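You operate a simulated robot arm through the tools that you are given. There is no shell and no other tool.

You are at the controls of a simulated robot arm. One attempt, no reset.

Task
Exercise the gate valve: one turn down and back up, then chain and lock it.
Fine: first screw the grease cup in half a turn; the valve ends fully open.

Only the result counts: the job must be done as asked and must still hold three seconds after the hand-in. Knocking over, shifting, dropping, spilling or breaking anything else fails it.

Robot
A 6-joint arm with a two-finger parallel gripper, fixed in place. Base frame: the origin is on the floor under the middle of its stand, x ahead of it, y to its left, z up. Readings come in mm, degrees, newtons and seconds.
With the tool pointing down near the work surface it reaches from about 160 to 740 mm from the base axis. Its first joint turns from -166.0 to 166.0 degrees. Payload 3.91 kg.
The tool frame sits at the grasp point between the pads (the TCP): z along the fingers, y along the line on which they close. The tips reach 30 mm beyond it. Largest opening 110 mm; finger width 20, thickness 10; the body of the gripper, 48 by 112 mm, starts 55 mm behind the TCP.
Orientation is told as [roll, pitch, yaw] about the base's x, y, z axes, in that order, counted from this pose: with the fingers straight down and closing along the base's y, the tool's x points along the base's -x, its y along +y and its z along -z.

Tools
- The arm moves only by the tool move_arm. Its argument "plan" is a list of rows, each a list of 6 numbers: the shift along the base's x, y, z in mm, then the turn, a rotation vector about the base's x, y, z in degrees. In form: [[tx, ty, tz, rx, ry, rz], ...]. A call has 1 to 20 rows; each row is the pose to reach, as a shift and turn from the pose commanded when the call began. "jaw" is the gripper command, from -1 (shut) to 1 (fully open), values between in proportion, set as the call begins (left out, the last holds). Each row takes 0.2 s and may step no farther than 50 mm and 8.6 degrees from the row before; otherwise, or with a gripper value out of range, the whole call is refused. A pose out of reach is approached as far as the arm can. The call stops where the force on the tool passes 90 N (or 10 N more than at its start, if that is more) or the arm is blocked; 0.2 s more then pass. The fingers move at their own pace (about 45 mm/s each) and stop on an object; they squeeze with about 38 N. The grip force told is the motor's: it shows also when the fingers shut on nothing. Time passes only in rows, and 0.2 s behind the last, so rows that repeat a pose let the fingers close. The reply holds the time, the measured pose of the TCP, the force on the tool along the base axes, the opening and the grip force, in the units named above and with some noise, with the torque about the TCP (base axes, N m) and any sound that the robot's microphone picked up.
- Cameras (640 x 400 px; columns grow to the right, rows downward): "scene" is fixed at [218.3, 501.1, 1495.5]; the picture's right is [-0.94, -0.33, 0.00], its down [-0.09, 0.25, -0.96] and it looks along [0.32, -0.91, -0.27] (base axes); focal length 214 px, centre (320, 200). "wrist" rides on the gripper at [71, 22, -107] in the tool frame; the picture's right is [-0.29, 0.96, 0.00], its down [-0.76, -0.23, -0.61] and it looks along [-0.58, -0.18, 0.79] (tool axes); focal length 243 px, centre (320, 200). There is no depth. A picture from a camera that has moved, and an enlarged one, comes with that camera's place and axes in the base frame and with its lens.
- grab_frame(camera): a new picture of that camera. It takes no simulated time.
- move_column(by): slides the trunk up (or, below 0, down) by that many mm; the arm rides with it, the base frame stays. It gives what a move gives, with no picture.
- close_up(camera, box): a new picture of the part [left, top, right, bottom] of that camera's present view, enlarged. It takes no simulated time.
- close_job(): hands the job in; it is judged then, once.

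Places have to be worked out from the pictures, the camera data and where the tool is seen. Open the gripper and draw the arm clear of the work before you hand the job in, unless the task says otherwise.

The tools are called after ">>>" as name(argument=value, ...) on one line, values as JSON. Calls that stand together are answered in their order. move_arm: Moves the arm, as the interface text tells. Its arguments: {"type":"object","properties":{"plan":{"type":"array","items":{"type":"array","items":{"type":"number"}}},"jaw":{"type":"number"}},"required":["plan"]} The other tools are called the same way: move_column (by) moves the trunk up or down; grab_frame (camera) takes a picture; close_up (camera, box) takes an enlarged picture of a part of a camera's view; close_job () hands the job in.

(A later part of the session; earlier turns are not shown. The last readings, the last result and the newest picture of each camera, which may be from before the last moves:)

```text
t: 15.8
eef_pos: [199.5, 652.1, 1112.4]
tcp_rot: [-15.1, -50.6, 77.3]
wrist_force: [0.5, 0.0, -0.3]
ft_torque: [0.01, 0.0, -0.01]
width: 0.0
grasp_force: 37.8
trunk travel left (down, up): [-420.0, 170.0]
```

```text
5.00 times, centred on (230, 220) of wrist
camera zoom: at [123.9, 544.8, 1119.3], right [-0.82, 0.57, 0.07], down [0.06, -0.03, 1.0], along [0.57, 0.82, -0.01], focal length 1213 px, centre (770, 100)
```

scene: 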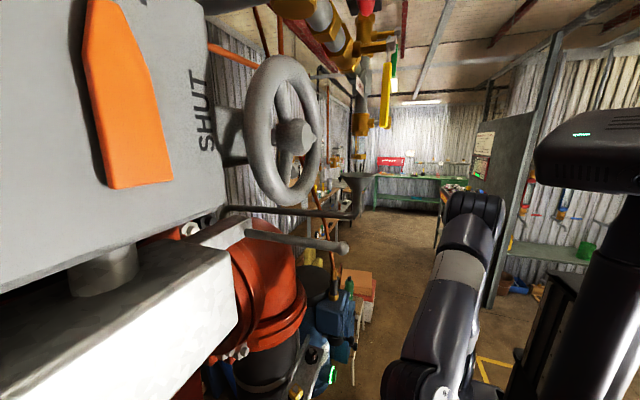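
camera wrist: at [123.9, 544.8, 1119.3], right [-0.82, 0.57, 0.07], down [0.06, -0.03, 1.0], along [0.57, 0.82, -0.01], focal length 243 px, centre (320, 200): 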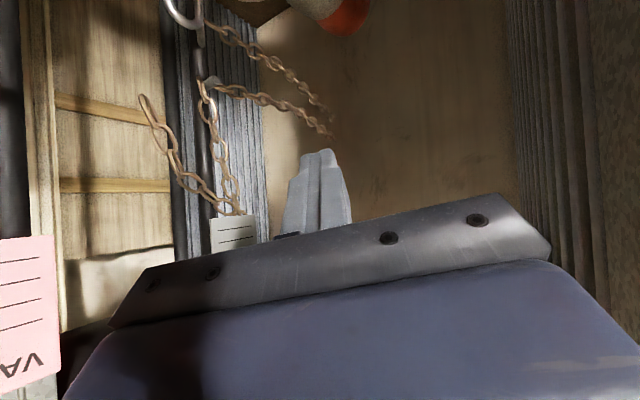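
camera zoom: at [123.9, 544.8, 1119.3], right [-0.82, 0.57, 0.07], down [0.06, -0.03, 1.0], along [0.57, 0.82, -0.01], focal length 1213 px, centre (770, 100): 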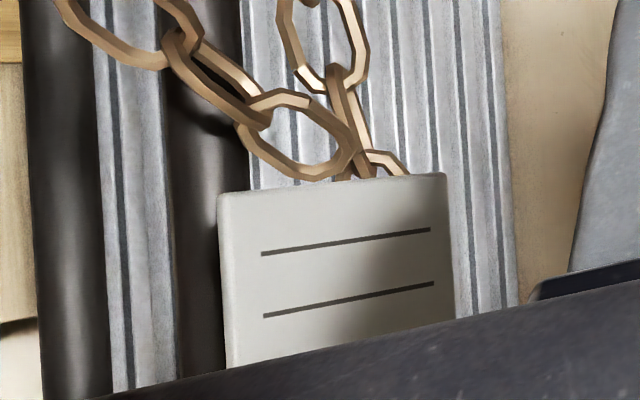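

The far strands end freely in the air, the near strand's end ring is at about [362, 634, 1028], and a white tag sits at the top near z 1145. I raise the trunk 80 mm to see the tag and top hook.

>>> move_column(by=80)

>>> grab_frame(camera="wrist")

>>> close_up(camera="wrist", box=[120, 0, 320, 250])

>>> close_up(camera="wrist", box=[0, 100, 160, 340])

```text
t: 17.0
eef_pos: [198.6, 651.5, 1192.6]
tcp_rot: [-15.0, -50.5, 77.1]
wrist_force: [0.1, -0.3, 0.3]
ft_torque: [0.02, 0.0, -0.01]
width: 0.2
grasp_force: 37.7
trunk travel left (down, up): [-500.0, 90.0]
```

```text
taken
camera wrist: at [123.8, 544.6, 1198.9], right [-0.82, 0.57, 0.07], down [0.06, -0.03, 1.0], along [0.57, 0.82, -0.01], focal length 243 px, centre (320, 200)
```

wrist: 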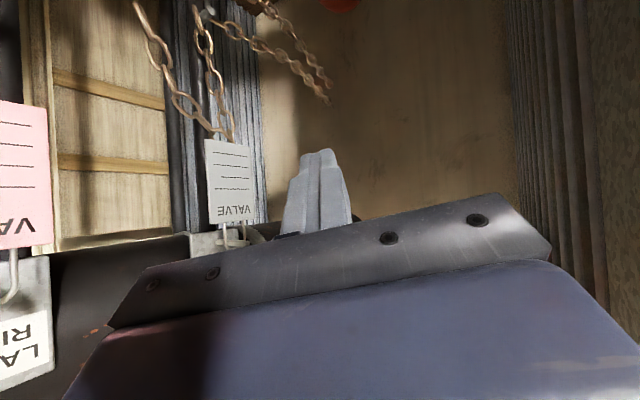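

```text
1.60 times, centred on (220, 125) of wrist
camera zoom: at [123.8, 544.6, 1198.9], right [-0.82, 0.57, 0.07], down [0.06, -0.03, 1.0], along [0.57, 0.82, -0.01], focal length 388 px, centre (480, 320)
```

zoom: 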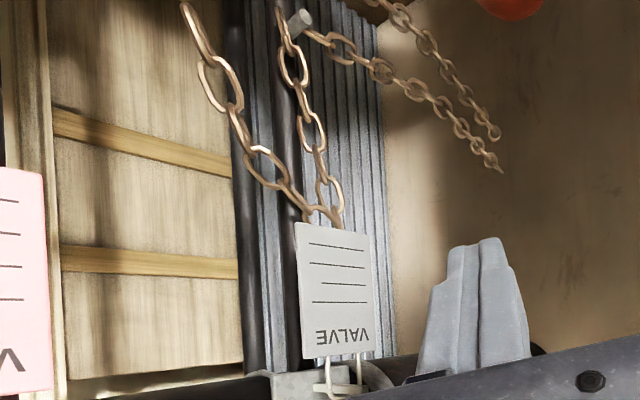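

```text
1.67 times, centred on (80, 220) of wrist
camera zoom: at [123.8, 544.6, 1198.9], right [-0.82, 0.57, 0.07], down [0.06, -0.03, 1.0], along [0.57, 0.82, -0.01], focal length 404 px, centre (720, 167)
```

zoom: 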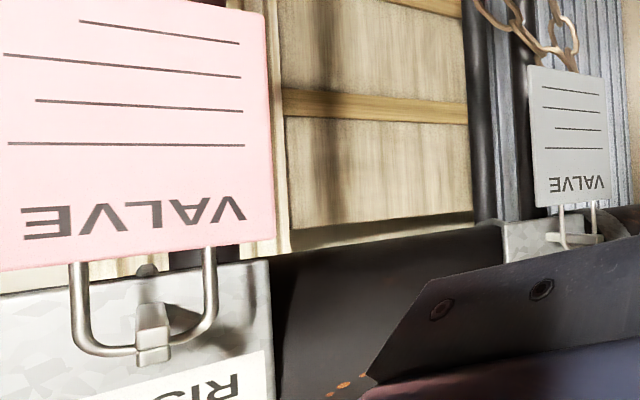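

Those are hanging "VALVE" tags on a tag rack with hooks, above the post. I'll retreat and go view the valve itself from close on the robot's side.

>>> move_column(by=-120)

>>> move_arm(plan=[[-5, -50, 0, 0, 0, 0], [-10, -100, -10, 0, 0, 0], [-15, -150, -20, 0, 0, 0], [-20, -200, -30, 0, 0, 0], [-20, -250, -40, 0, 0, 0]])

>>> grab_frame(camera="wrist")

```text
t: 18.5
eef_pos: [197.1, 651.2, 1072.6]
tcp_rot: [-15.0, -50.5, 77.2]
wrist_force: [0.4, -0.4, 0.2]
ft_torque: [-0.01, 0.0, 0.01]
width: 0.0
grasp_force: 37.5
trunk travel left (down, up): [-380.0, 210.0]
```

```text
refused: row 1 steps farther than a row can; nothing moved
```

```text
taken
camera wrist: at [123.8, 544.5, 1079.1], right [-0.82, 0.57, 0.07], down [0.06, -0.03, 1.0], along [0.57, 0.82, -0.01], focal length 243 px, centre (320, 200)
```

wrist: 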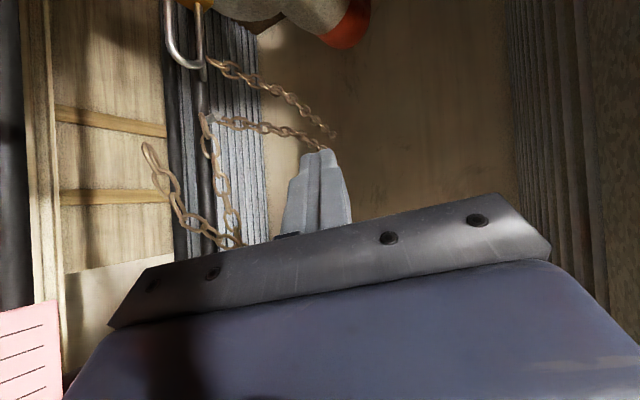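

The step was just over 50 mm; nothing moved. I'll retry with 45 mm steps.

>>> move_arm(plan=[[-4, -42, 0, 0, 0, 0], [-8, -84, -6, 0, 0, 0], [-12, -126, -12, 0, 0, 0], [-16, -168, -18, 0, 0, 0], [-20, -210, -24, 0, 0, 0], [-20, -250, -30, 0, 0, 0]])

>>> grab_frame(camera="wrist")

```text
t: 19.9
eef_pos: [178.5, 401.0, 1041.3]
tcp_rot: [-14.9, -50.5, 77.3]
wrist_force: [0.0, 0.3, -0.4]
ft_torque: [0.01, 0.01, -0.04]
width: 0.0
grasp_force: 37.5
trunk travel left (down, up): [-380.0, 210.0]
```

```text
taken
camera wrist: at [103.9, 293.1, 1049.0], right [-0.82, 0.57, 0.07], down [0.06, -0.03, 1.0], along [0.57, 0.82, -0.01], focal length 243 px, centre (320, 200)
```

wrist: 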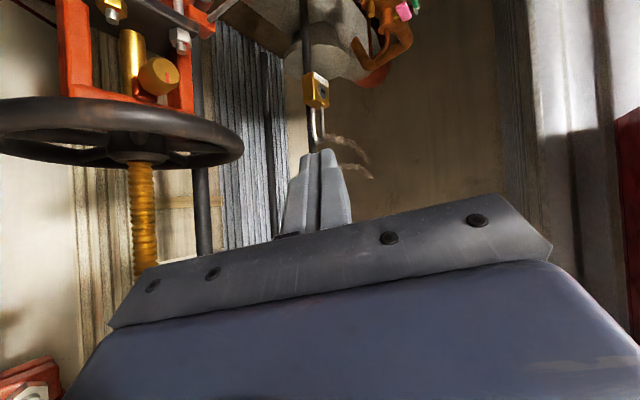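

>>> close_up(camera="wrist", box=[0, 0, 250, 160])

>>> close_up(camera="wrist", box=[80, 100, 260, 300])

>>> close_up(camera="wrist", box=[270, 40, 390, 200])

>>> close_up(camera="wrist", box=[0, 330, 90, 400])

```text
2.50 times, centred on (125, 80) of wrist
camera zoom: at [103.9, 293.1, 1049.0], right [-0.82, 0.57, 0.07], down [0.06, -0.03, 1.0], along [0.57, 0.82, -0.01], focal length 606 px, centre (808, 500)
```

zoom: 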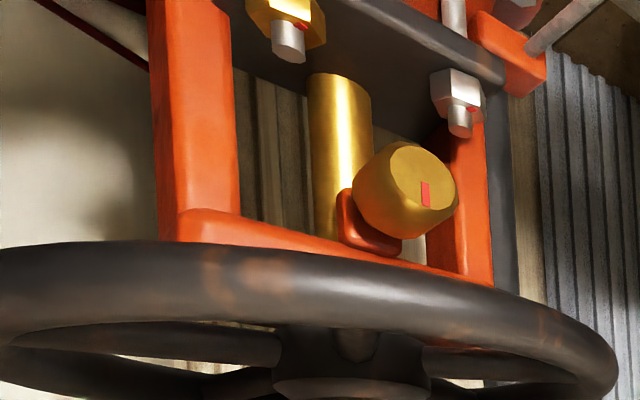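

```text
2.00 times, centred on (170, 200) of wrist
camera zoom: at [103.9, 293.1, 1049.0], right [-0.82, 0.57, 0.07], down [0.06, -0.03, 1.0], along [0.57, 0.82, -0.01], focal length 485 px, centre (620, 200)
```

zoom: 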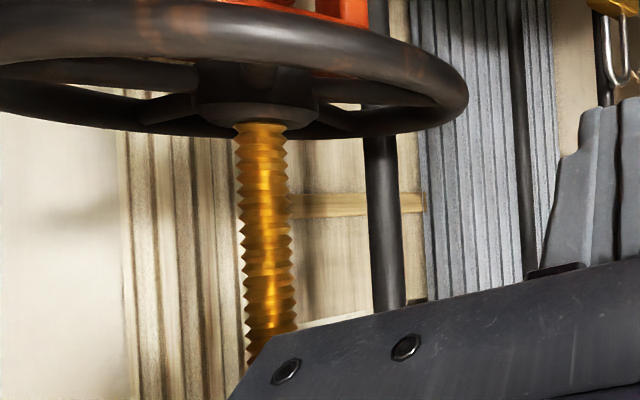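

```text
2.50 times, centred on (330, 120) of wrist
camera zoom: at [103.9, 293.1, 1049.0], right [-0.82, 0.57, 0.07], down [0.06, -0.03, 1.0], along [0.57, 0.82, -0.01], focal length 606 px, centre (295, 400)
```

zoom: 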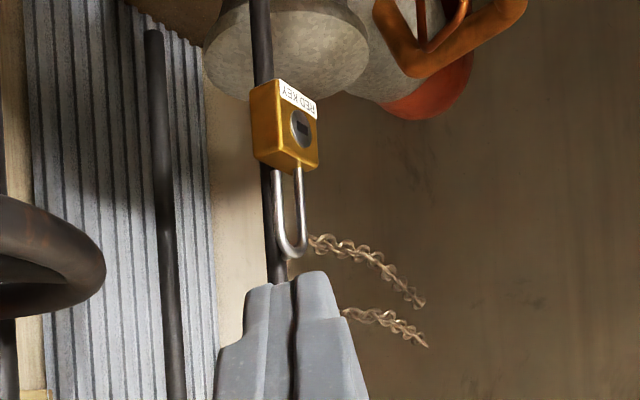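

```text
5.71 times, centred on (45, 365) of wrist
camera zoom: at [103.9, 293.1, 1049.0], right [-0.82, 0.57, 0.07], down [0.06, -0.03, 1.0], along [0.57, 0.82, -0.01], focal length 1386 px, centre (1891, -743)
```

zoom: 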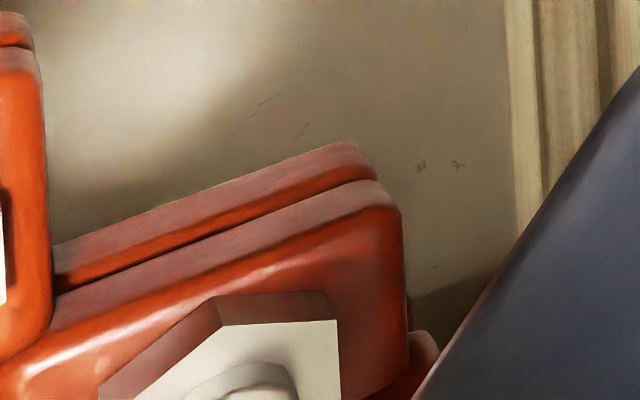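

Now clear: the grease cup is the faceted brass knob with a red index mark, its axis pointing at the robot (−x), face at about [361, 409, 915], just under the wheel. I zoom more on the cup, the padlock and the lug rod.

>>> close_up(camera="wrist", box=[120, 40, 200, 110])

>>> close_up(camera="wrist", box=[290, 60, 350, 150])

>>> close_up(camera="wrist", box=[80, 0, 260, 80])

```text
5.71 times, centred on (160, 75) of wrist
camera zoom: at [103.9, 293.1, 1049.0], right [-0.82, 0.57, 0.07], down [0.06, -0.03, 1.0], along [0.57, 0.82, -0.01], focal length 1386 px, centre (1234, 914)
```

zoom: 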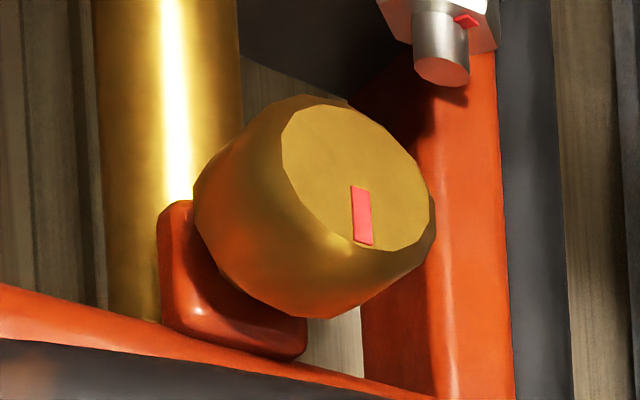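

```text
4.44 times, centred on (320, 105) of wrist
camera zoom: at [103.9, 293.1, 1049.0], right [-0.82, 0.57, 0.07], down [0.06, -0.03, 1.0], along [0.57, 0.82, -0.01], focal length 1078 px, centre (320, 622)
```

zoom: 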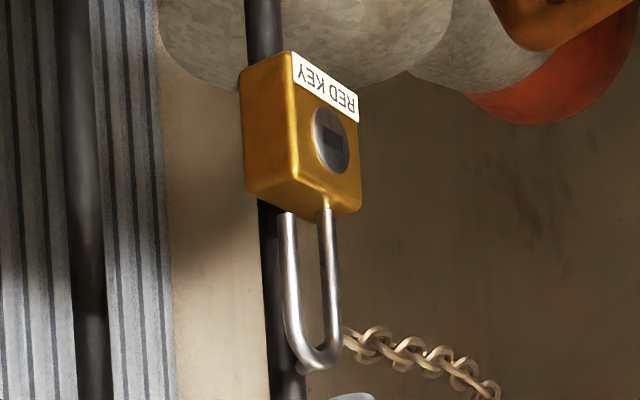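

```text
3.56 times, centred on (170, 40) of wrist
camera zoom: at [103.9, 293.1, 1049.0], right [-0.82, 0.57, 0.07], down [0.06, -0.03, 1.0], along [0.57, 0.82, -0.01], focal length 863 px, centre (853, 769)
```

zoom: 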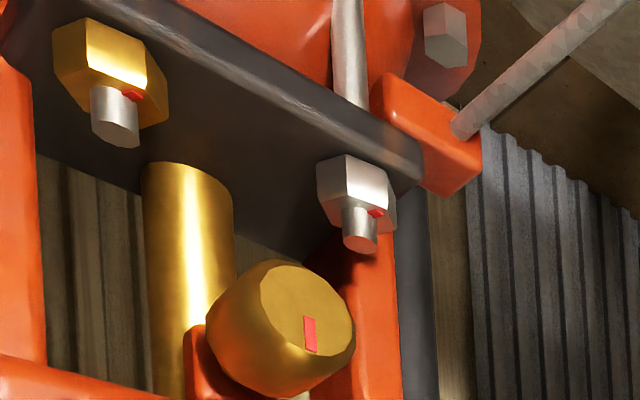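

The padlock is open (its toe is out of the body) and hangs on a peg. Now I'll orient the tool horizontally (+x), fingers closing vertically, in front of the grease cup at about x=235, z≈912, to look at it head-on.

>>> move_arm(plan=[[5, 1, -12, -4.54, -5.82, -2.02], [10, 1, -24, -9.09, -11.65, -4.04], [15, 2, -36, -13.63, -17.47, -6.06], [20, 3, -48, -18.17, -23.29, -8.08], [25, 4, -60, -22.72, -29.11, -10.1], [30, 4, -72, -27.26, -34.94, -12.12], [35, 5, -84, -31.81, -40.76, -14.14], [40, 6, -96, -36.35, -46.58, -16.16], [45, 6, -108, -40.89, -52.4, -18.18], [50, 7, -120, -45.44, -58.23, -20.2], [56, 7, -130, -49.98, -64.05, -22.22]], jaw=0.3)

>>> grab_frame(camera="wrist")

>>> grab_frame(camera="scene")

```text
t: 22.3
eef_pos: [233.7, 407.2, 912.3]
tcp_rot: [-90.1, 0.2, 90.2]
wrist_force: [-0.1, -0.2, 0.0]
ft_torque: [0.01, 0.0, 0.01]
width: 71.5
grasp_force: 0.0
trunk travel left (down, up): [-380.0, 210.0]
```

```text
taken
camera wrist: at [126.6, 336.7, 890.4], right [0.0, 0.29, -0.96], down [-0.61, 0.76, 0.23], along [0.79, 0.58, 0.18], focal length 243 px, centre (320, 200)
```

wrist: 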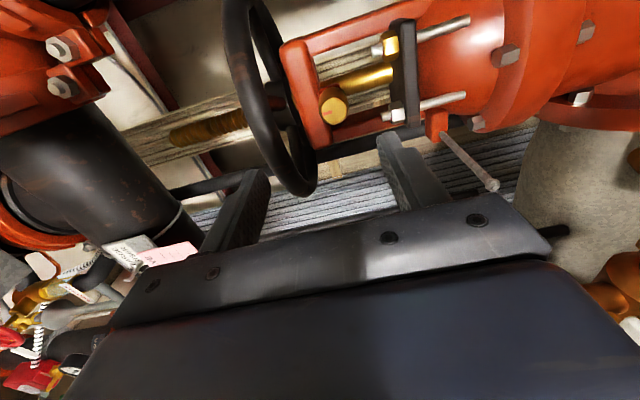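

```text
taken
```

scene: 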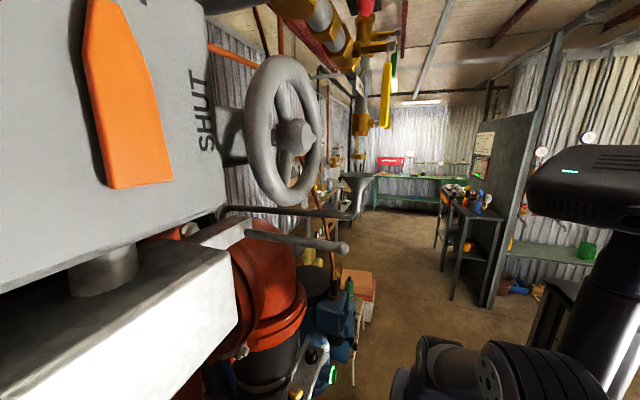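

I can see the valve from the side now. Zooming in on the cup, wheel and yoke for measurement.

>>> close_up(camera="wrist", box=[220, 0, 520, 200])

>>> close_up(camera="wrist", box=[290, 60, 380, 140])

>>> close_up(camera="wrist", box=[0, 180, 240, 400])

```text
2.00 times, centred on (370, 100) of wrist
camera zoom: at [126.6, 336.7, 890.4], right [0.0, 0.29, -0.96], down [-0.61, 0.76, 0.23], along [0.79, 0.58, 0.18], focal length 485 px, centre (220, 400)
```

zoom: 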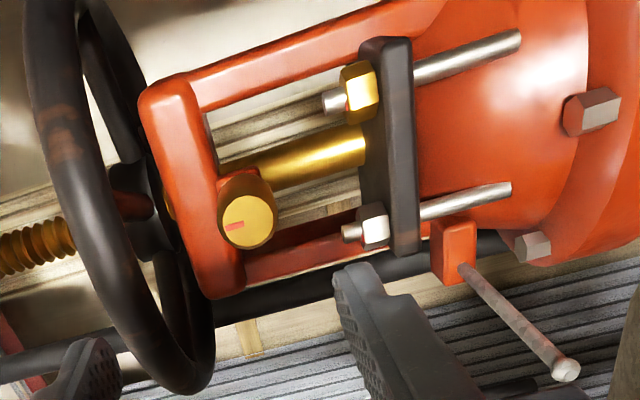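

```text
5.00 times, centred on (335, 100) of wrist
camera zoom: at [126.6, 336.7, 890.4], right [0.0, 0.29, -0.96], down [-0.61, 0.76, 0.23], along [0.79, 0.58, 0.18], focal length 1213 px, centre (245, 700)
```

zoom: 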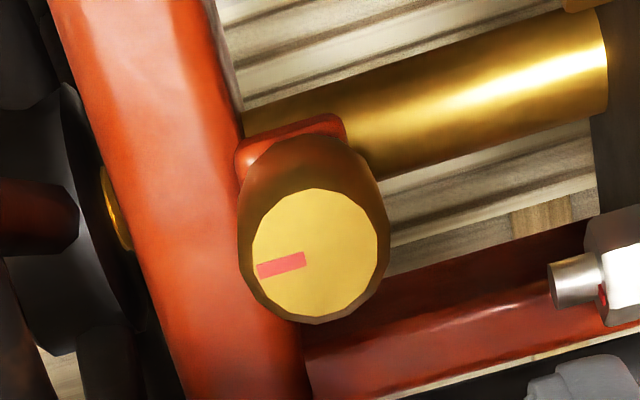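

```text
1.82 times, centred on (120, 290) of wrist
camera zoom: at [126.6, 336.7, 890.4], right [0.0, 0.29, -0.96], down [-0.61, 0.76, 0.23], along [0.79, 0.58, 0.18], focal length 441 px, centre (684, 36)
```

zoom: 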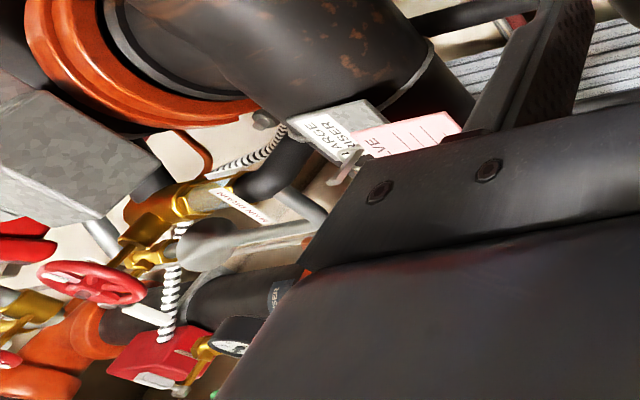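

The cup's face centre works out to about [376, 414, 900], its red mark at 12 o'clock. I narrow the jaws to ~52 mm, align in y/z and approach to x≈310 to re-check.

>>> move_arm(plan=[[0, 6, -13, 0, 0, 0], [30, 6, -13, 0, 0, 0], [60, 6, -13, 0, 0, 0], [76, 6, -13, 0, 0, 0], [76, 6, -13, 0, 0, 0]], jaw=-0.05)

>>> grab_frame(camera="wrist")

>>> close_up(camera="wrist", box=[240, 60, 440, 220])

```text
t: 23.5
eef_pos: [309.2, 415.0, 898.8]
tcp_rot: [-89.9, 0.1, 90.0]
wrist_force: [-0.6, 0.2, -0.1]
ft_torque: [0.01, 0.02, 0.0]
width: 52.2
grasp_force: 0.0
trunk travel left (down, up): [-380.0, 210.0]
```

```text
taken
camera wrist: at [201.7, 343.2, 877.7], right [0.0, 0.29, -0.96], down [-0.61, 0.76, 0.23], along [0.79, 0.58, 0.17], focal length 243 px, centre (320, 200)
```

wrist: 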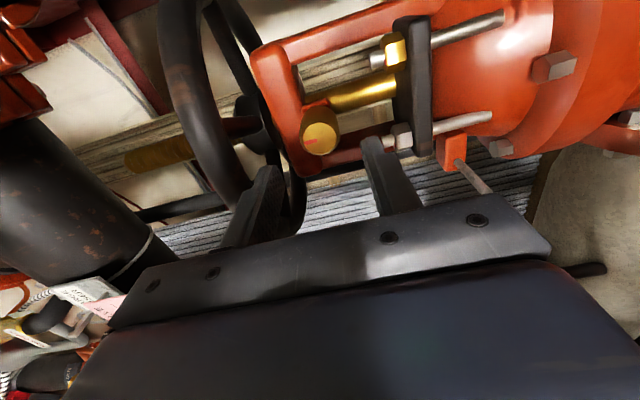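

```text
2.50 times, centred on (340, 140) of wrist
camera zoom: at [201.7, 343.2, 877.7], right [0.0, 0.29, -0.96], down [-0.61, 0.76, 0.23], along [0.79, 0.58, 0.17], focal length 606 px, centre (270, 350)
```

zoom: 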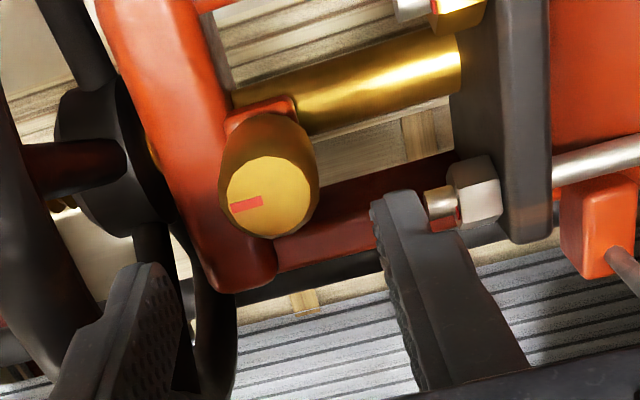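

Aligned in z (899.5) and y (~416). I advance in small steps so the fingers straddle the cup, checking after 40 mm.

>>> move_arm(plan=[[10, 1, 0.5, 0, 0, 0], [20, 1, 0.5, 0, 0, 0], [30, 1, 0.5, 0, 0, 0], [40, 1, 0.5, 0, 0, 0]])

>>> close_up(camera="wrist", box=[220, 60, 460, 230])

```text
t: 24.5
eef_pos: [349.3, 414.9, 900.0]
tcp_rot: [-90.0, 0.2, 90.1]
wrist_force: [-0.6, 0.0, -0.2]
ft_torque: [0.0, -0.02, 0.0]
width: 52.3
grasp_force: 0.2
trunk travel left (down, up): [-380.0, 210.0]
```

```text
2.35 times, centred on (340, 145) of wrist
camera zoom: at [242.3, 344.5, 878.4], right [0.0, 0.29, -0.96], down [-0.61, 0.76, 0.23], along [0.79, 0.58, 0.17], focal length 571 px, centre (273, 329)
```

zoom: 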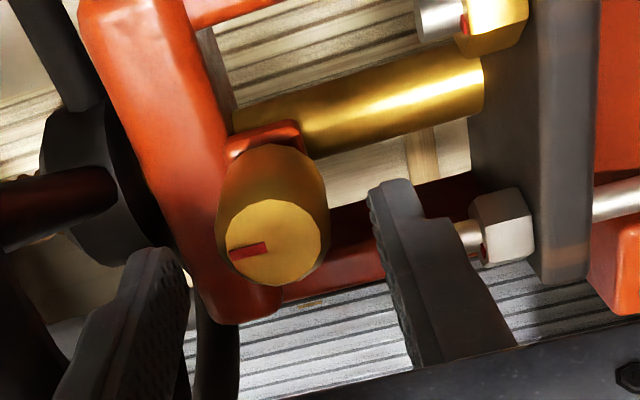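

The cup is centred between the fingers (face at x≈376). I advance 14 mm more and close on it.

>>> move_arm(plan=[[7, 0, -0.5, 0, 0, 0], [14, 0, -0.5, 0, 0, 0]])

>>> move_arm(plan=[[0, 0, 0, 0, 0, 0], [0, 0, 0, 0, 0, 0], [0, 0, 0, 0, 0, 0], [0, 0, 0, 0, 0, 0]], jaw=-1)

>>> close_up(camera="wrist", box=[220, 60, 460, 230])

```text
t: 25.1
eef_pos: [362.8, 415.2, 899.2]
tcp_rot: [-90.0, 0.1, 90.1]
wrist_force: [-0.4, -0.1, -0.6]
ft_torque: [0.02, -0.01, 0.0]
width: 52.3
grasp_force: 0.1
trunk travel left (down, up): [-380.0, 210.0]
```

```text
t: 26.1
eef_pos: [363.3, 413.6, 900.0]
tcp_rot: [-89.9, 0.1, 90.2]
wrist_force: [3.8, 2.1, 9.2]
ft_torque: [-0.03, 0.11, -0.02]
width: 29.5
grasp_force: 45.5
trunk travel left (down, up): [-380.0, 210.0]
```

```text
2.35 times, centred on (340, 145) of wrist
camera zoom: at [256.4, 344.1, 878.1], right [0.0, 0.29, -0.96], down [-0.61, 0.76, 0.23], along [0.79, 0.58, 0.18], focal length 571 px, centre (273, 329)
```

zoom: 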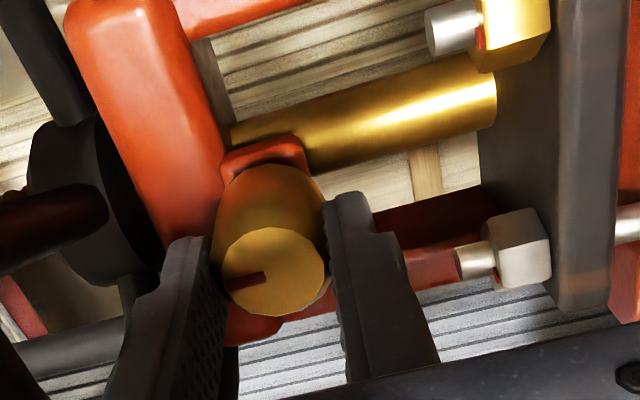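

Gripped at 29.5 mm with low side forces. I begin turning about +x (clockwise seen from the robot = screwing in), 24° first, to check forces.

>>> move_arm(plan=[[0, 0, 0, 6, 0, 0], [0, 0, 0, 12, 0, 0], [0, 0, 0, 18, 0, 0], [0, 0, 0, 24, 0, 0]])

>>> close_up(camera="wrist", box=[220, 60, 460, 230])

```text
t: 27.1
eef_pos: [363.0, 414.9, 900.7]
tcp_rot: [-90.1, -24.0, 90.1]
wrist_force: [1.8, -0.2, 13.6]
ft_torque: [-0.01, 0.01, 0.07]
width: 29.5
grasp_force: 45.7
trunk travel left (down, up): [-380.0, 210.0]
```

```text
2.35 times, centred on (340, 145) of wrist
camera zoom: at [256.4, 359.1, 850.8], right [0.0, 0.65, -0.76], down [-0.61, 0.6, 0.52], along [0.79, 0.46, 0.4], focal length 571 px, centre (273, 329)
```

zoom: 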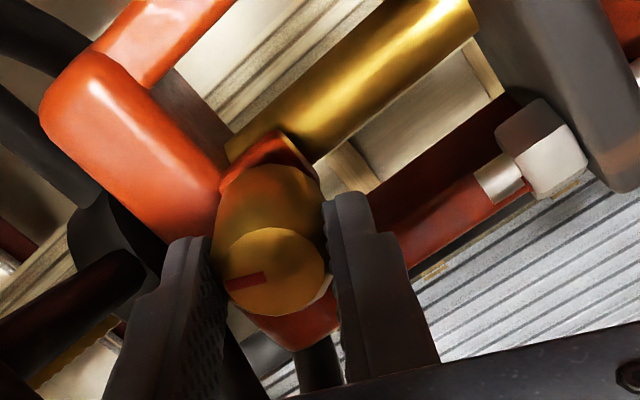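

The cup turns with the fingers and torque is tiny. I continue another 78°, easing up 0.7 mm.

>>> move_arm(plan=[[0, 0, 0.5, 7.8, 0, 0], [0, 0, 0.7, 15.6, 0, 0], [0, 0, 0.7, 23.4, 0, 0], [0, 0, 0.7, 31.2, 0, 0], [0, 0, 0.7, 39.0, 0, 0], [0, 0, 0.7, 46.8, 0, 0], [0, 0, 0.7, 54.6, 0, 0], [0, 0, 0.7, 62.4, 0, 0], [0, 0, 0.7, 70.2, 0, 0], [0, 0, 0.7, 78.0, 0, 0]])

>>> close_up(camera="wrist", box=[220, 60, 460, 230])

```text
t: 29.3
eef_pos: [363.1, 414.5, 900.0]
tcp_rot: [90.5, -78.0, -90.5]
wrist_force: [-0.4, 1.7, 3.5]
ft_torque: [-0.01, -0.59, -0.25]
width: 29.6
grasp_force: 44.6
trunk travel left (down, up): [-380.0, 210.0]
```

```text
2.35 times, centred on (340, 145) of wrist
camera zoom: at [256.4, 451.5, 834.2], right [0.0, 0.88, 0.48], down [-0.61, -0.38, 0.69], along [0.79, -0.29, 0.53], focal length 571 px, centre (273, 329)
```

zoom: 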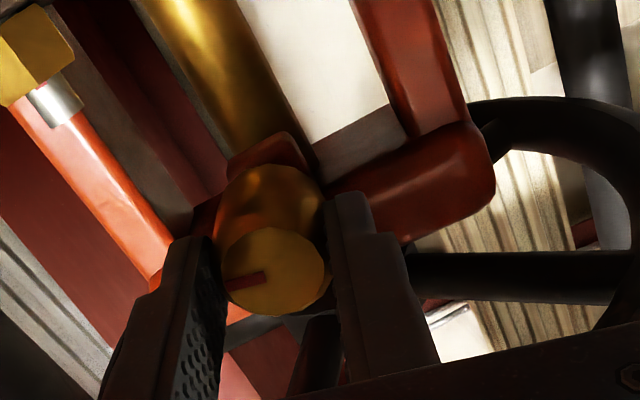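

102° done, cup following. Continue the remaining 78°.

>>> move_arm(plan=[[0, 0, 0, 7.8, 0, 0], [0, 0, 0, 15.6, 0, 0], [0, 0, 0, 23.4, 0, 0], [0, 0, 0, 31.2, 0, 0], [0, 0, 0, 39.0, 0, 0], [0, 0, 0, 46.8, 0, 0], [0, 0, 0, 54.6, 0, 0], [0, 0, 0, 62.4, 0, 0], [0, 0, 0, 70.2, 0, 0], [0, 0, 0, 78.0, 0, 0], [0, 0, 0, 78.0, 0, 0]])

>>> close_up(camera="wrist", box=[220, 60, 460, 230])

```text
t: 30.0
eef_pos: [366.3, 415.1, 902.3]
tcp_rot: [86.9, -61.0, -89.8]
wrist_force: [-8.7, -31.5, -3.6]
ft_torque: [-0.12, -1.08, -0.58]
width: 30.0
grasp_force: 45.2
out of reach, approached as far as the arm can: row 2, 3
trunk travel left (down, up): [-380.0, 210.0]
stopped in row 3: the force on the tool passed its limit at 104 N (the readings are from after the stop); the commanded pose is now the measured one
```

```text
2.35 times, centred on (340, 145) of wrist
camera zoom: at [260.0, 473.0, 854.2], right [0.05, 0.7, 0.72], down [-0.62, -0.54, 0.57], along [0.78, -0.47, 0.4], focal length 571 px, centre (273, 329)
```

zoom: 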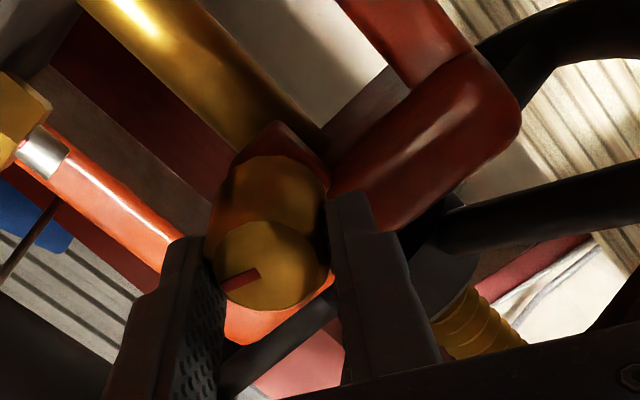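

A wrist joint limit was met at about 119°. I release here, and will retract, rewind the wrist and re-grip for the remaining ~61°.

>>> move_arm(plan=[[0, 0, 0, 0, 0, 0], [0, 0, 0, 0, 0, 0], [0, 0, 0, 0, 0, 0]], jaw=-0.05)

>>> close_up(camera="wrist", box=[220, 60, 460, 230])

```text
t: 30.8
eef_pos: [367.6, 421.0, 904.3]
tcp_rot: [86.9, -61.0, -89.3]
wrist_force: [-0.3, 0.1, -0.4]
ft_torque: [-0.03, 0.01, 0.03]
width: 52.2
grasp_force: 0.0
trunk travel left (down, up): [-380.0, 210.0]
```

```text
2.35 times, centred on (340, 145) of wrist
camera zoom: at [259.4, 477.8, 854.8], right [0.04, 0.69, 0.72], down [-0.61, -0.55, 0.57], along [0.79, -0.46, 0.4], focal length 571 px, centre (273, 329)
```

zoom: 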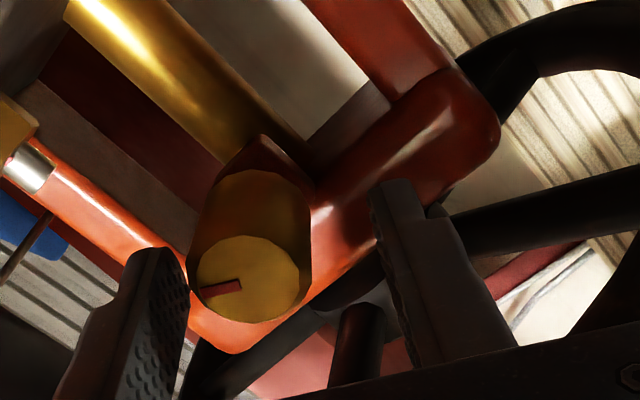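

Released cleanly. I retract to x≈300, then rewind the wrist 119° back to the starting orientation.

>>> move_arm(plan=[[-17, -1, 0, 0, 0, 0], [-34, -2, -1, 0, 0, 0], [-51, -3, -2, 0, 0, 0], [-67, -4, -3, 0, 0, 0]])

>>> move_arm(plan=[[0, 0, 0, -7.93, 0.08, 0.19], [0, 0, 0, -15.86, 0.16, 0.37], [0, 0, 0, -23.79, 0.23, 0.56], [0, 0, 0, -31.73, 0.31, 0.74], [0, 0, 0, -39.66, 0.39, 0.93], [0, 0, 0, -47.59, 0.47, 1.12], [0, 0, 0, -55.52, 0.55, 1.3], [0, 0, 0, -63.45, 0.62, 1.49], [0, 0, 0, -71.38, 0.7, 1.67], [0, 0, 0, -79.31, 0.78, 1.86], [0, 0, 0, -87.24, 0.86, 2.05], [0, 0, 0, -95.18, 0.94, 2.23], [0, 0, 0, -103.11, 1.01, 2.42], [0, 0, 0, -111.04, 1.09, 2.6], [0, 0, 0, -118.97, 1.17, 2.79], [0, 0, 0, -118.97, 1.17, 2.79]])

>>> close_up(camera="wrist", box=[220, 40, 460, 220])

```text
t: 31.8
eef_pos: [299.2, 420.5, 906.2]
tcp_rot: [86.6, -61.1, -89.3]
wrist_force: [0.6, -0.2, -0.5]
ft_torque: [0.02, 0.02, 0.02]
width: 52.4
grasp_force: 0.0
out of reach, approached as far as the arm can: row 3, 4
trunk travel left (down, up): [-380.0, 210.0]
```

```text
t: 35.2
eef_pos: [299.4, 421.7, 907.5]
tcp_rot: [-90.0, 0.1, 90.0]
wrist_force: [-1.2, -0.7, -0.6]
ft_torque: [0.01, -0.01, 0.02]
width: 51.9
grasp_force: 0.0
trunk travel left (down, up): [-380.0, 210.0]
```

```text
2.22 times, centred on (340, 130) of wrist
camera zoom: at [192.3, 351.6, 885.3], right [0.0, 0.29, -0.96], down [-0.61, 0.76, 0.23], along [0.79, 0.58, 0.18], focal length 539 px, centre (276, 356)
```

zoom: 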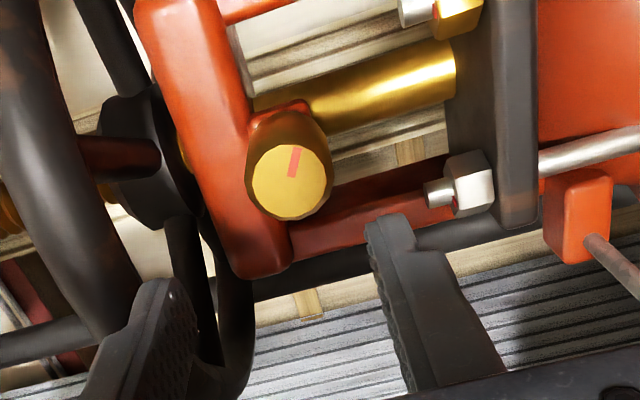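

The mark now points to about 116–119°. I zoom in to measure the exact angle before re-gripping.

>>> close_up(camera="wrist", box=[310, 80, 370, 150])

```text
5.71 times, centred on (340, 115) of wrist
camera zoom: at [192.3, 351.6, 885.3], right [0.0, 0.29, -0.96], down [-0.61, 0.76, 0.23], along [0.79, 0.58, 0.18], focal length 1386 px, centre (206, 686)
```

zoom: 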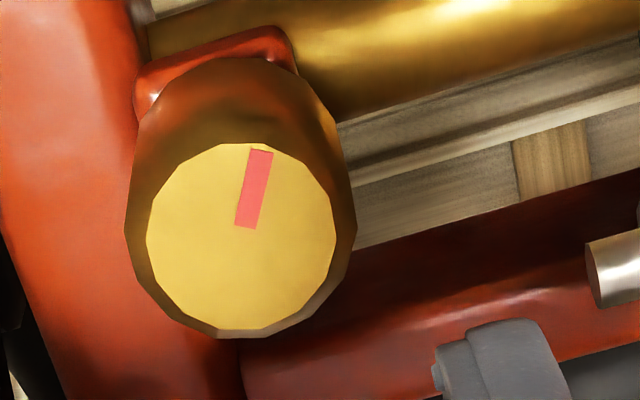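

Mark is at ≈117°, so ~63° remain. I realign to y≈415.5, z≈900 and go back in to grip the cup.

>>> move_arm(plan=[[0, -6, -7.5, 0, 0, 0], [20, -6, -7.5, 0, 0, 0], [40, -6, -7.5, 0, 0, 0], [50, -6, -7.5, 0, 0, 0]])

>>> close_up(camera="wrist", box=[220, 60, 460, 230])

```text
t: 36.2
eef_pos: [350.4, 416.0, 901.3]
tcp_rot: [-90.1, -0.2, 90.1]
wrist_force: [-0.3, -1.0, 0.0]
ft_torque: [-0.02, -0.01, 0.01]
width: 52.3
grasp_force: 0.1
trunk travel left (down, up): [-380.0, 210.0]
```

```text
2.35 times, centred on (340, 145) of wrist
camera zoom: at [242.8, 345.0, 878.5], right [0.0, 0.29, -0.96], down [-0.61, 0.76, 0.23], along [0.79, 0.58, 0.18], focal length 571 px, centre (273, 329)
```

zoom: 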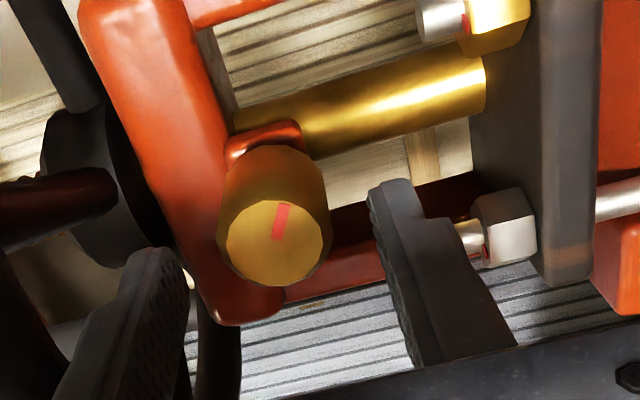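

Aligned again. Advance 14 mm and close.

>>> move_arm(plan=[[7, 0, 0, 0, 0, 0], [14, 0, 0, 0, 0, 0]])

>>> move_arm(plan=[[0, 0, 0, 0, 0, 0], [0, 0, 0, 0, 0, 0], [0, 0, 0, 0, 0, 0], [0, 0, 0, 0, 0, 0]], jaw=-1)

>>> move_arm(plan=[[0, 0, 0, 7.9, 0, 0], [0, 0, 0, 15.8, 0, 0], [0, 0, 0, 23.7, 0, 0], [0, 0, 0, 31.6, 0, 0], [0, 0, 0, 39.5, 0, 0], [0, 0, 0, 47.4, 0, 0], [0, 0, 0, 55.3, 0, 0], [0, 0, 0, 63, 0, 0], [0, 0, 0, 63, 0, 0]])

>>> close_up(camera="wrist", box=[220, 60, 460, 230])

```text
t: 36.8
eef_pos: [364.7, 415.9, 900.5]
tcp_rot: [-90.0, 0.0, 90.1]
wrist_force: [0.3, -0.3, -0.2]
ft_torque: [-0.01, 0.01, 0.01]
width: 52.3
grasp_force: 0.1
trunk travel left (down, up): [-380.0, 210.0]
```

```text
t: 37.8
eef_pos: [363.8, 416.0, 899.4]
tcp_rot: [-89.9, -0.1, 90.0]
wrist_force: [1.5, 1.6, 1.7]
ft_torque: [0.02, -0.07, 0.1]
width: 29.6
grasp_force: 45.1
trunk travel left (down, up): [-380.0, 210.0]
```

```text
t: 39.8
eef_pos: [363.9, 415.4, 899.7]
tcp_rot: [-90.1, -63.4, 90.1]
wrist_force: [5.8, -5.6, 15.1]
ft_torque: [0.02, 0.62, -0.63]
width: 29.5
grasp_force: 44.8
trunk travel left (down, up): [-380.0, 210.0]
```

```text
2.35 times, centred on (340, 145) of wrist
camera zoom: at [256.6, 403.3, 826.9], right [0.0, 0.99, -0.17], down [-0.61, 0.14, 0.78], along [0.79, 0.1, 0.6], focal length 571 px, centre (273, 329)
```

zoom: 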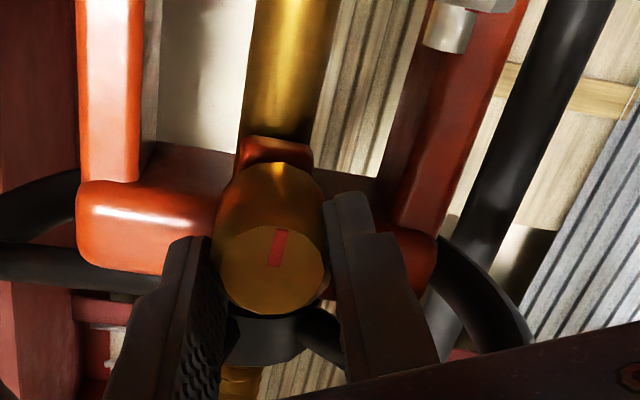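

The mark now points nearly straight down. I zoom to measure.

>>> close_up(camera="wrist", box=[310, 130, 360, 190])

```text
6.67 times, centred on (335, 160) of wrist
camera zoom: at [256.6, 403.3, 826.9], right [0.0, 0.99, -0.17], down [-0.61, 0.14, 0.78], along [0.79, 0.1, 0.6], focal length 1618 px, centre (220, 467)
```

zoom: 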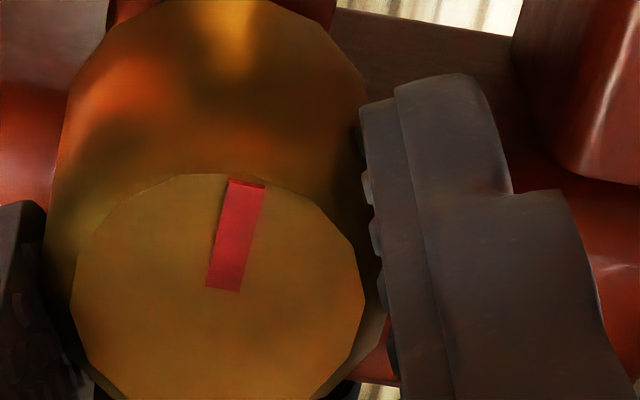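

The mark reads ≈181.7°, i.e. a half turn within a couple of degrees. I release and retract.

>>> move_arm(plan=[[0, 0, 0, 0, 0, 0], [0, 0, 0, 0, 0, 0], [0, 0, 0, 0, 0, 0]], jaw=-0.05)

>>> move_arm(plan=[[-20, 0, 0, 0, 0, 0], [-40, 0, 0, 0, 0, 0], [-60, 0, 0, 0, 0, 0], [-100, 0, 0, 0, 0, 0], [-130, 0, 0, 0, 0, 0]])

>>> grab_frame(camera="wrist")

>>> close_up(camera="wrist", box=[280, 20, 400, 130])

```text
t: 40.6
eef_pos: [363.7, 416.8, 899.2]
tcp_rot: [-89.9, -63.1, 90.0]
wrist_force: [-0.5, 0.5, 0.5]
ft_torque: [-0.01, -0.01, -0.03]
width: 52.3
grasp_force: 0.1
trunk travel left (down, up): [-380.0, 210.0]
```

```text
t: 41.8
eef_pos: [235.3, 415.0, 899.5]
tcp_rot: [-90.1, -63.2, 89.9]
wrist_force: [0.2, 0.0, -0.7]
ft_torque: [0.0, 0.01, -0.02]
width: 52.1
grasp_force: 0.1
trunk travel left (down, up): [-380.0, 210.0]
```

```text
taken
camera wrist: at [126.7, 403.4, 826.5], right [0.0, 0.98, -0.17], down [-0.61, 0.14, 0.78], along [0.79, 0.11, 0.6], focal length 243 px, centre (320, 200)
```

wrist: 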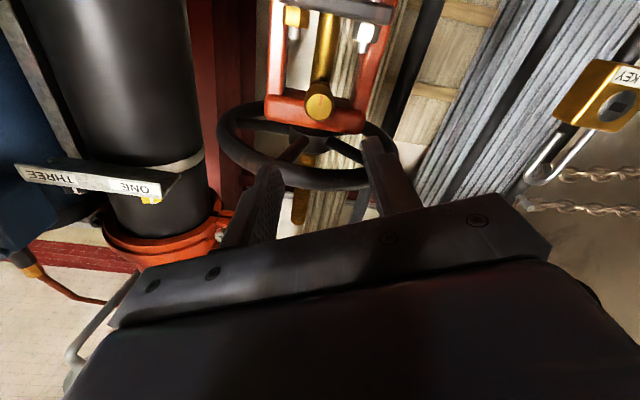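

```text
3.64 times, centred on (340, 75) of wrist
camera zoom: at [126.7, 403.4, 826.5], right [0.0, 0.98, -0.17], down [-0.61, 0.14, 0.78], along [0.79, 0.11, 0.6], focal length 882 px, centre (247, 654)
```

zoom: 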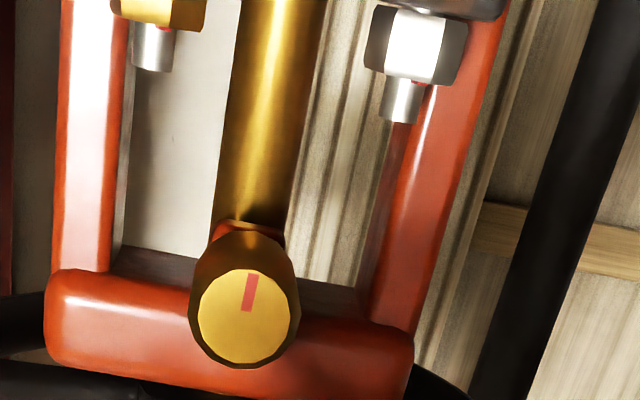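

The grease cup is done. The padlock and chain are also in view; I zoom there and at the wheel's underside.

>>> close_up(camera="wrist", box=[510, 40, 640, 230])

>>> close_up(camera="wrist", box=[200, 80, 420, 240])

```text
2.11 times, centred on (575, 135) of wrist
camera zoom: at [126.7, 403.4, 826.5], right [0.0, 0.98, -0.17], down [-0.61, 0.14, 0.78], along [0.79, 0.11, 0.6], focal length 511 px, centre (-217, 337)
```

zoom: 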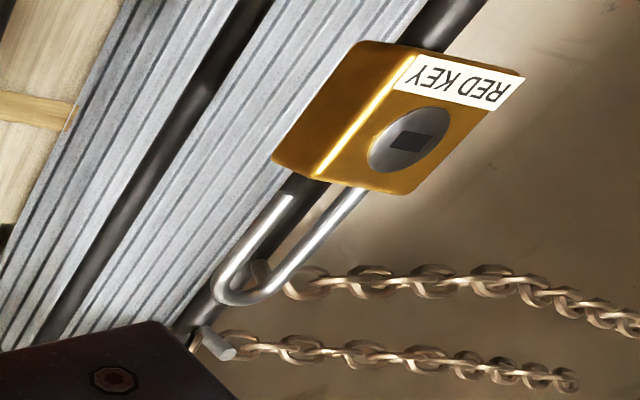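

```text
2.50 times, centred on (310, 160) of wrist
camera zoom: at [126.7, 403.4, 826.5], right [0.0, 0.98, -0.17], down [-0.61, 0.14, 0.78], along [0.79, 0.11, 0.6], focal length 606 px, centre (345, 300)
```

zoom: 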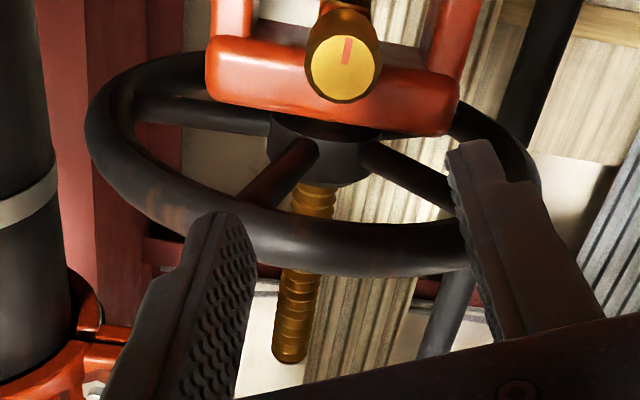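

Half turn verified; the stem top is near z≈1114 and the handwheel has 5 spokes, one at the near side. I'll reorient the tool (45° down, from the robot side) to use closed fingers as a peg between spokes, staging first at [250, 400, 1060].

>>> move_arm(plan=[[0, 0, 20, -5.94, 5.27, 1.3], [0, 0, 40, -11.88, 10.53, 2.6], [0, 0, 60, -17.82, 15.8, 3.9], [0, 0, 80, -23.76, 21.07, 5.2], [0, 0, 100, -29.71, 26.33, 6.5], [0, -5, 120, -35.65, 31.6, 7.8], [5, -10, 140, -41.59, 36.87, 9.1], [8, -12, 150, -47.53, 42.13, 10.4], [10, -15, 160, -53.47, 47.4, 11.7]], jaw=-1)

>>> grab_frame(camera="wrist")

>>> grab_frame(camera="scene")

```text
t: 43.8
eef_pos: [243.4, 400.1, 1060.7]
tcp_rot: [-44.9, 0.1, 75.0]
wrist_force: [0.0, 0.2, 0.6]
ft_torque: [-0.02, 0.01, 0.0]
width: 0.0
grasp_force: 37.4
trunk travel left (down, up): [-380.0, 210.0]
```

```text
taken
camera wrist: at [137.0, 355.7, 1121.4], right [-0.58, 0.46, -0.68], down [-0.06, 0.8, 0.59], along [0.81, 0.38, -0.44], focal length 243 px, centre (320, 200)
```

wrist: 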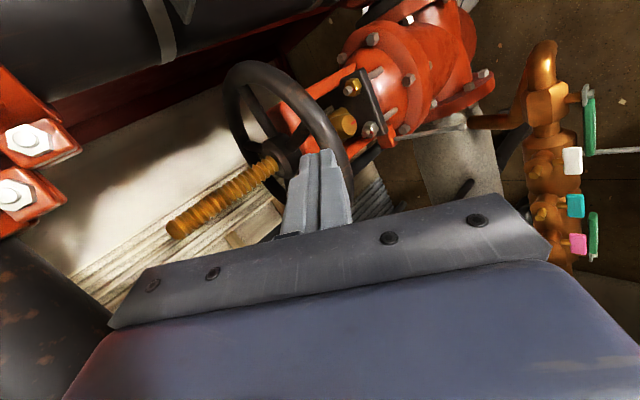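

```text
taken
```

scene: 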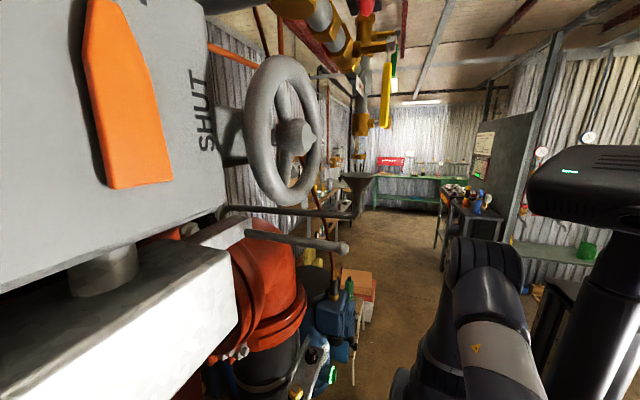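

Good view of the wheel. I zoom in for spoke angles.

>>> close_up(camera="wrist", box=[150, 40, 400, 250])

>>> close_up(camera="wrist", box=[210, 50, 360, 220])

```text
1.90 times, centred on (275, 145) of wrist
camera zoom: at [137.0, 355.7, 1121.4], right [-0.58, 0.46, -0.68], down [-0.06, 0.8, 0.59], along [0.81, 0.38, -0.44], focal length 462 px, centre (406, 305)
```

zoom: 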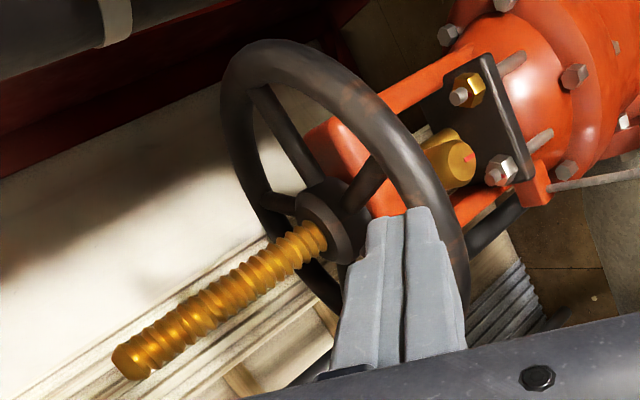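

```text
2.35 times, centred on (285, 135) of wrist
camera zoom: at [137.0, 355.7, 1121.4], right [-0.58, 0.46, -0.68], down [-0.06, 0.8, 0.59], along [0.81, 0.38, -0.44], focal length 571 px, centre (402, 353)
```

zoom: 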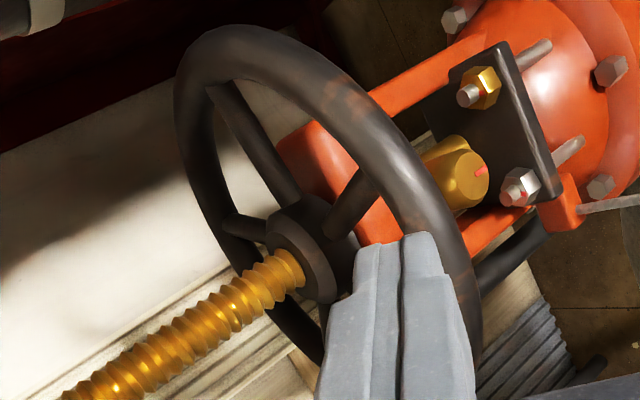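

Wheel centre refined to ≈(450, 415), rim z≈966, spokes at ψ≈21°, 93°, … from the near side. I move to hover over the gap on the −y side of the near spoke.

>>> move_arm(plan=[[40, -9, -4, 0, 0, 0], [80, -18, -8, 0, 0, 0], [120, -28, -14, 0, 0, 0], [157, -36.6, -20, 0, 0, 0]])

>>> grab_frame(camera="wrist")

>>> close_up(camera="wrist", box=[200, 0, 440, 240])

```text
t: 44.8
eef_pos: [401.2, 364.2, 1039.7]
tcp_rot: [-45.0, -0.1, 75.0]
wrist_force: [-1.0, 0.3, -0.2]
ft_torque: [-0.01, -0.01, 0.0]
width: 0.1
grasp_force: 37.4
trunk travel left (down, up): [-380.0, 210.0]
```

```text
taken
camera wrist: at [295.1, 318.8, 1099.4], right [-0.58, 0.46, -0.68], down [-0.06, 0.8, 0.59], along [0.81, 0.38, -0.44], focal length 243 px, centre (320, 200)
```

wrist: 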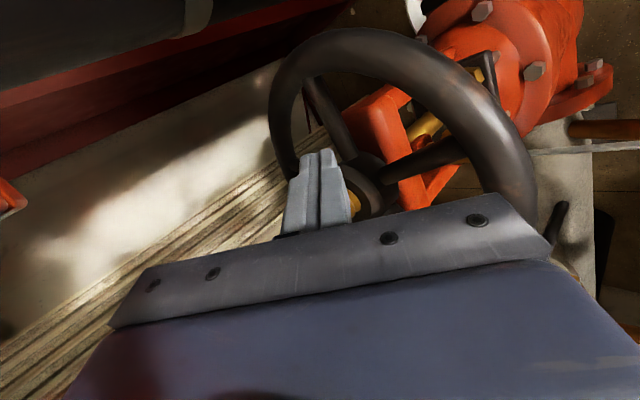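

```text
1.67 times, centred on (320, 120) of wrist
camera zoom: at [295.1, 318.8, 1099.4], right [-0.58, 0.46, -0.68], down [-0.06, 0.8, 0.59], along [0.81, 0.38, -0.44], focal length 404 px, centre (320, 333)
```

zoom: 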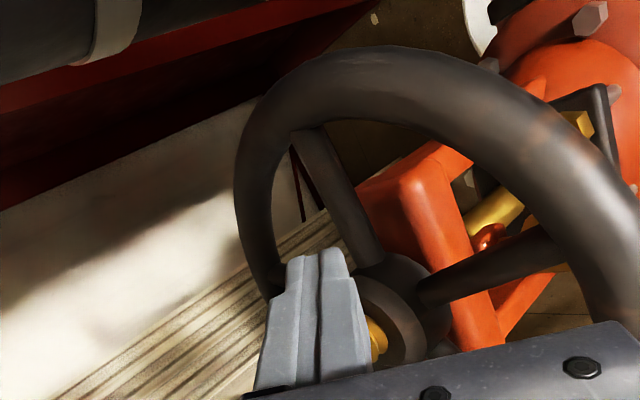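

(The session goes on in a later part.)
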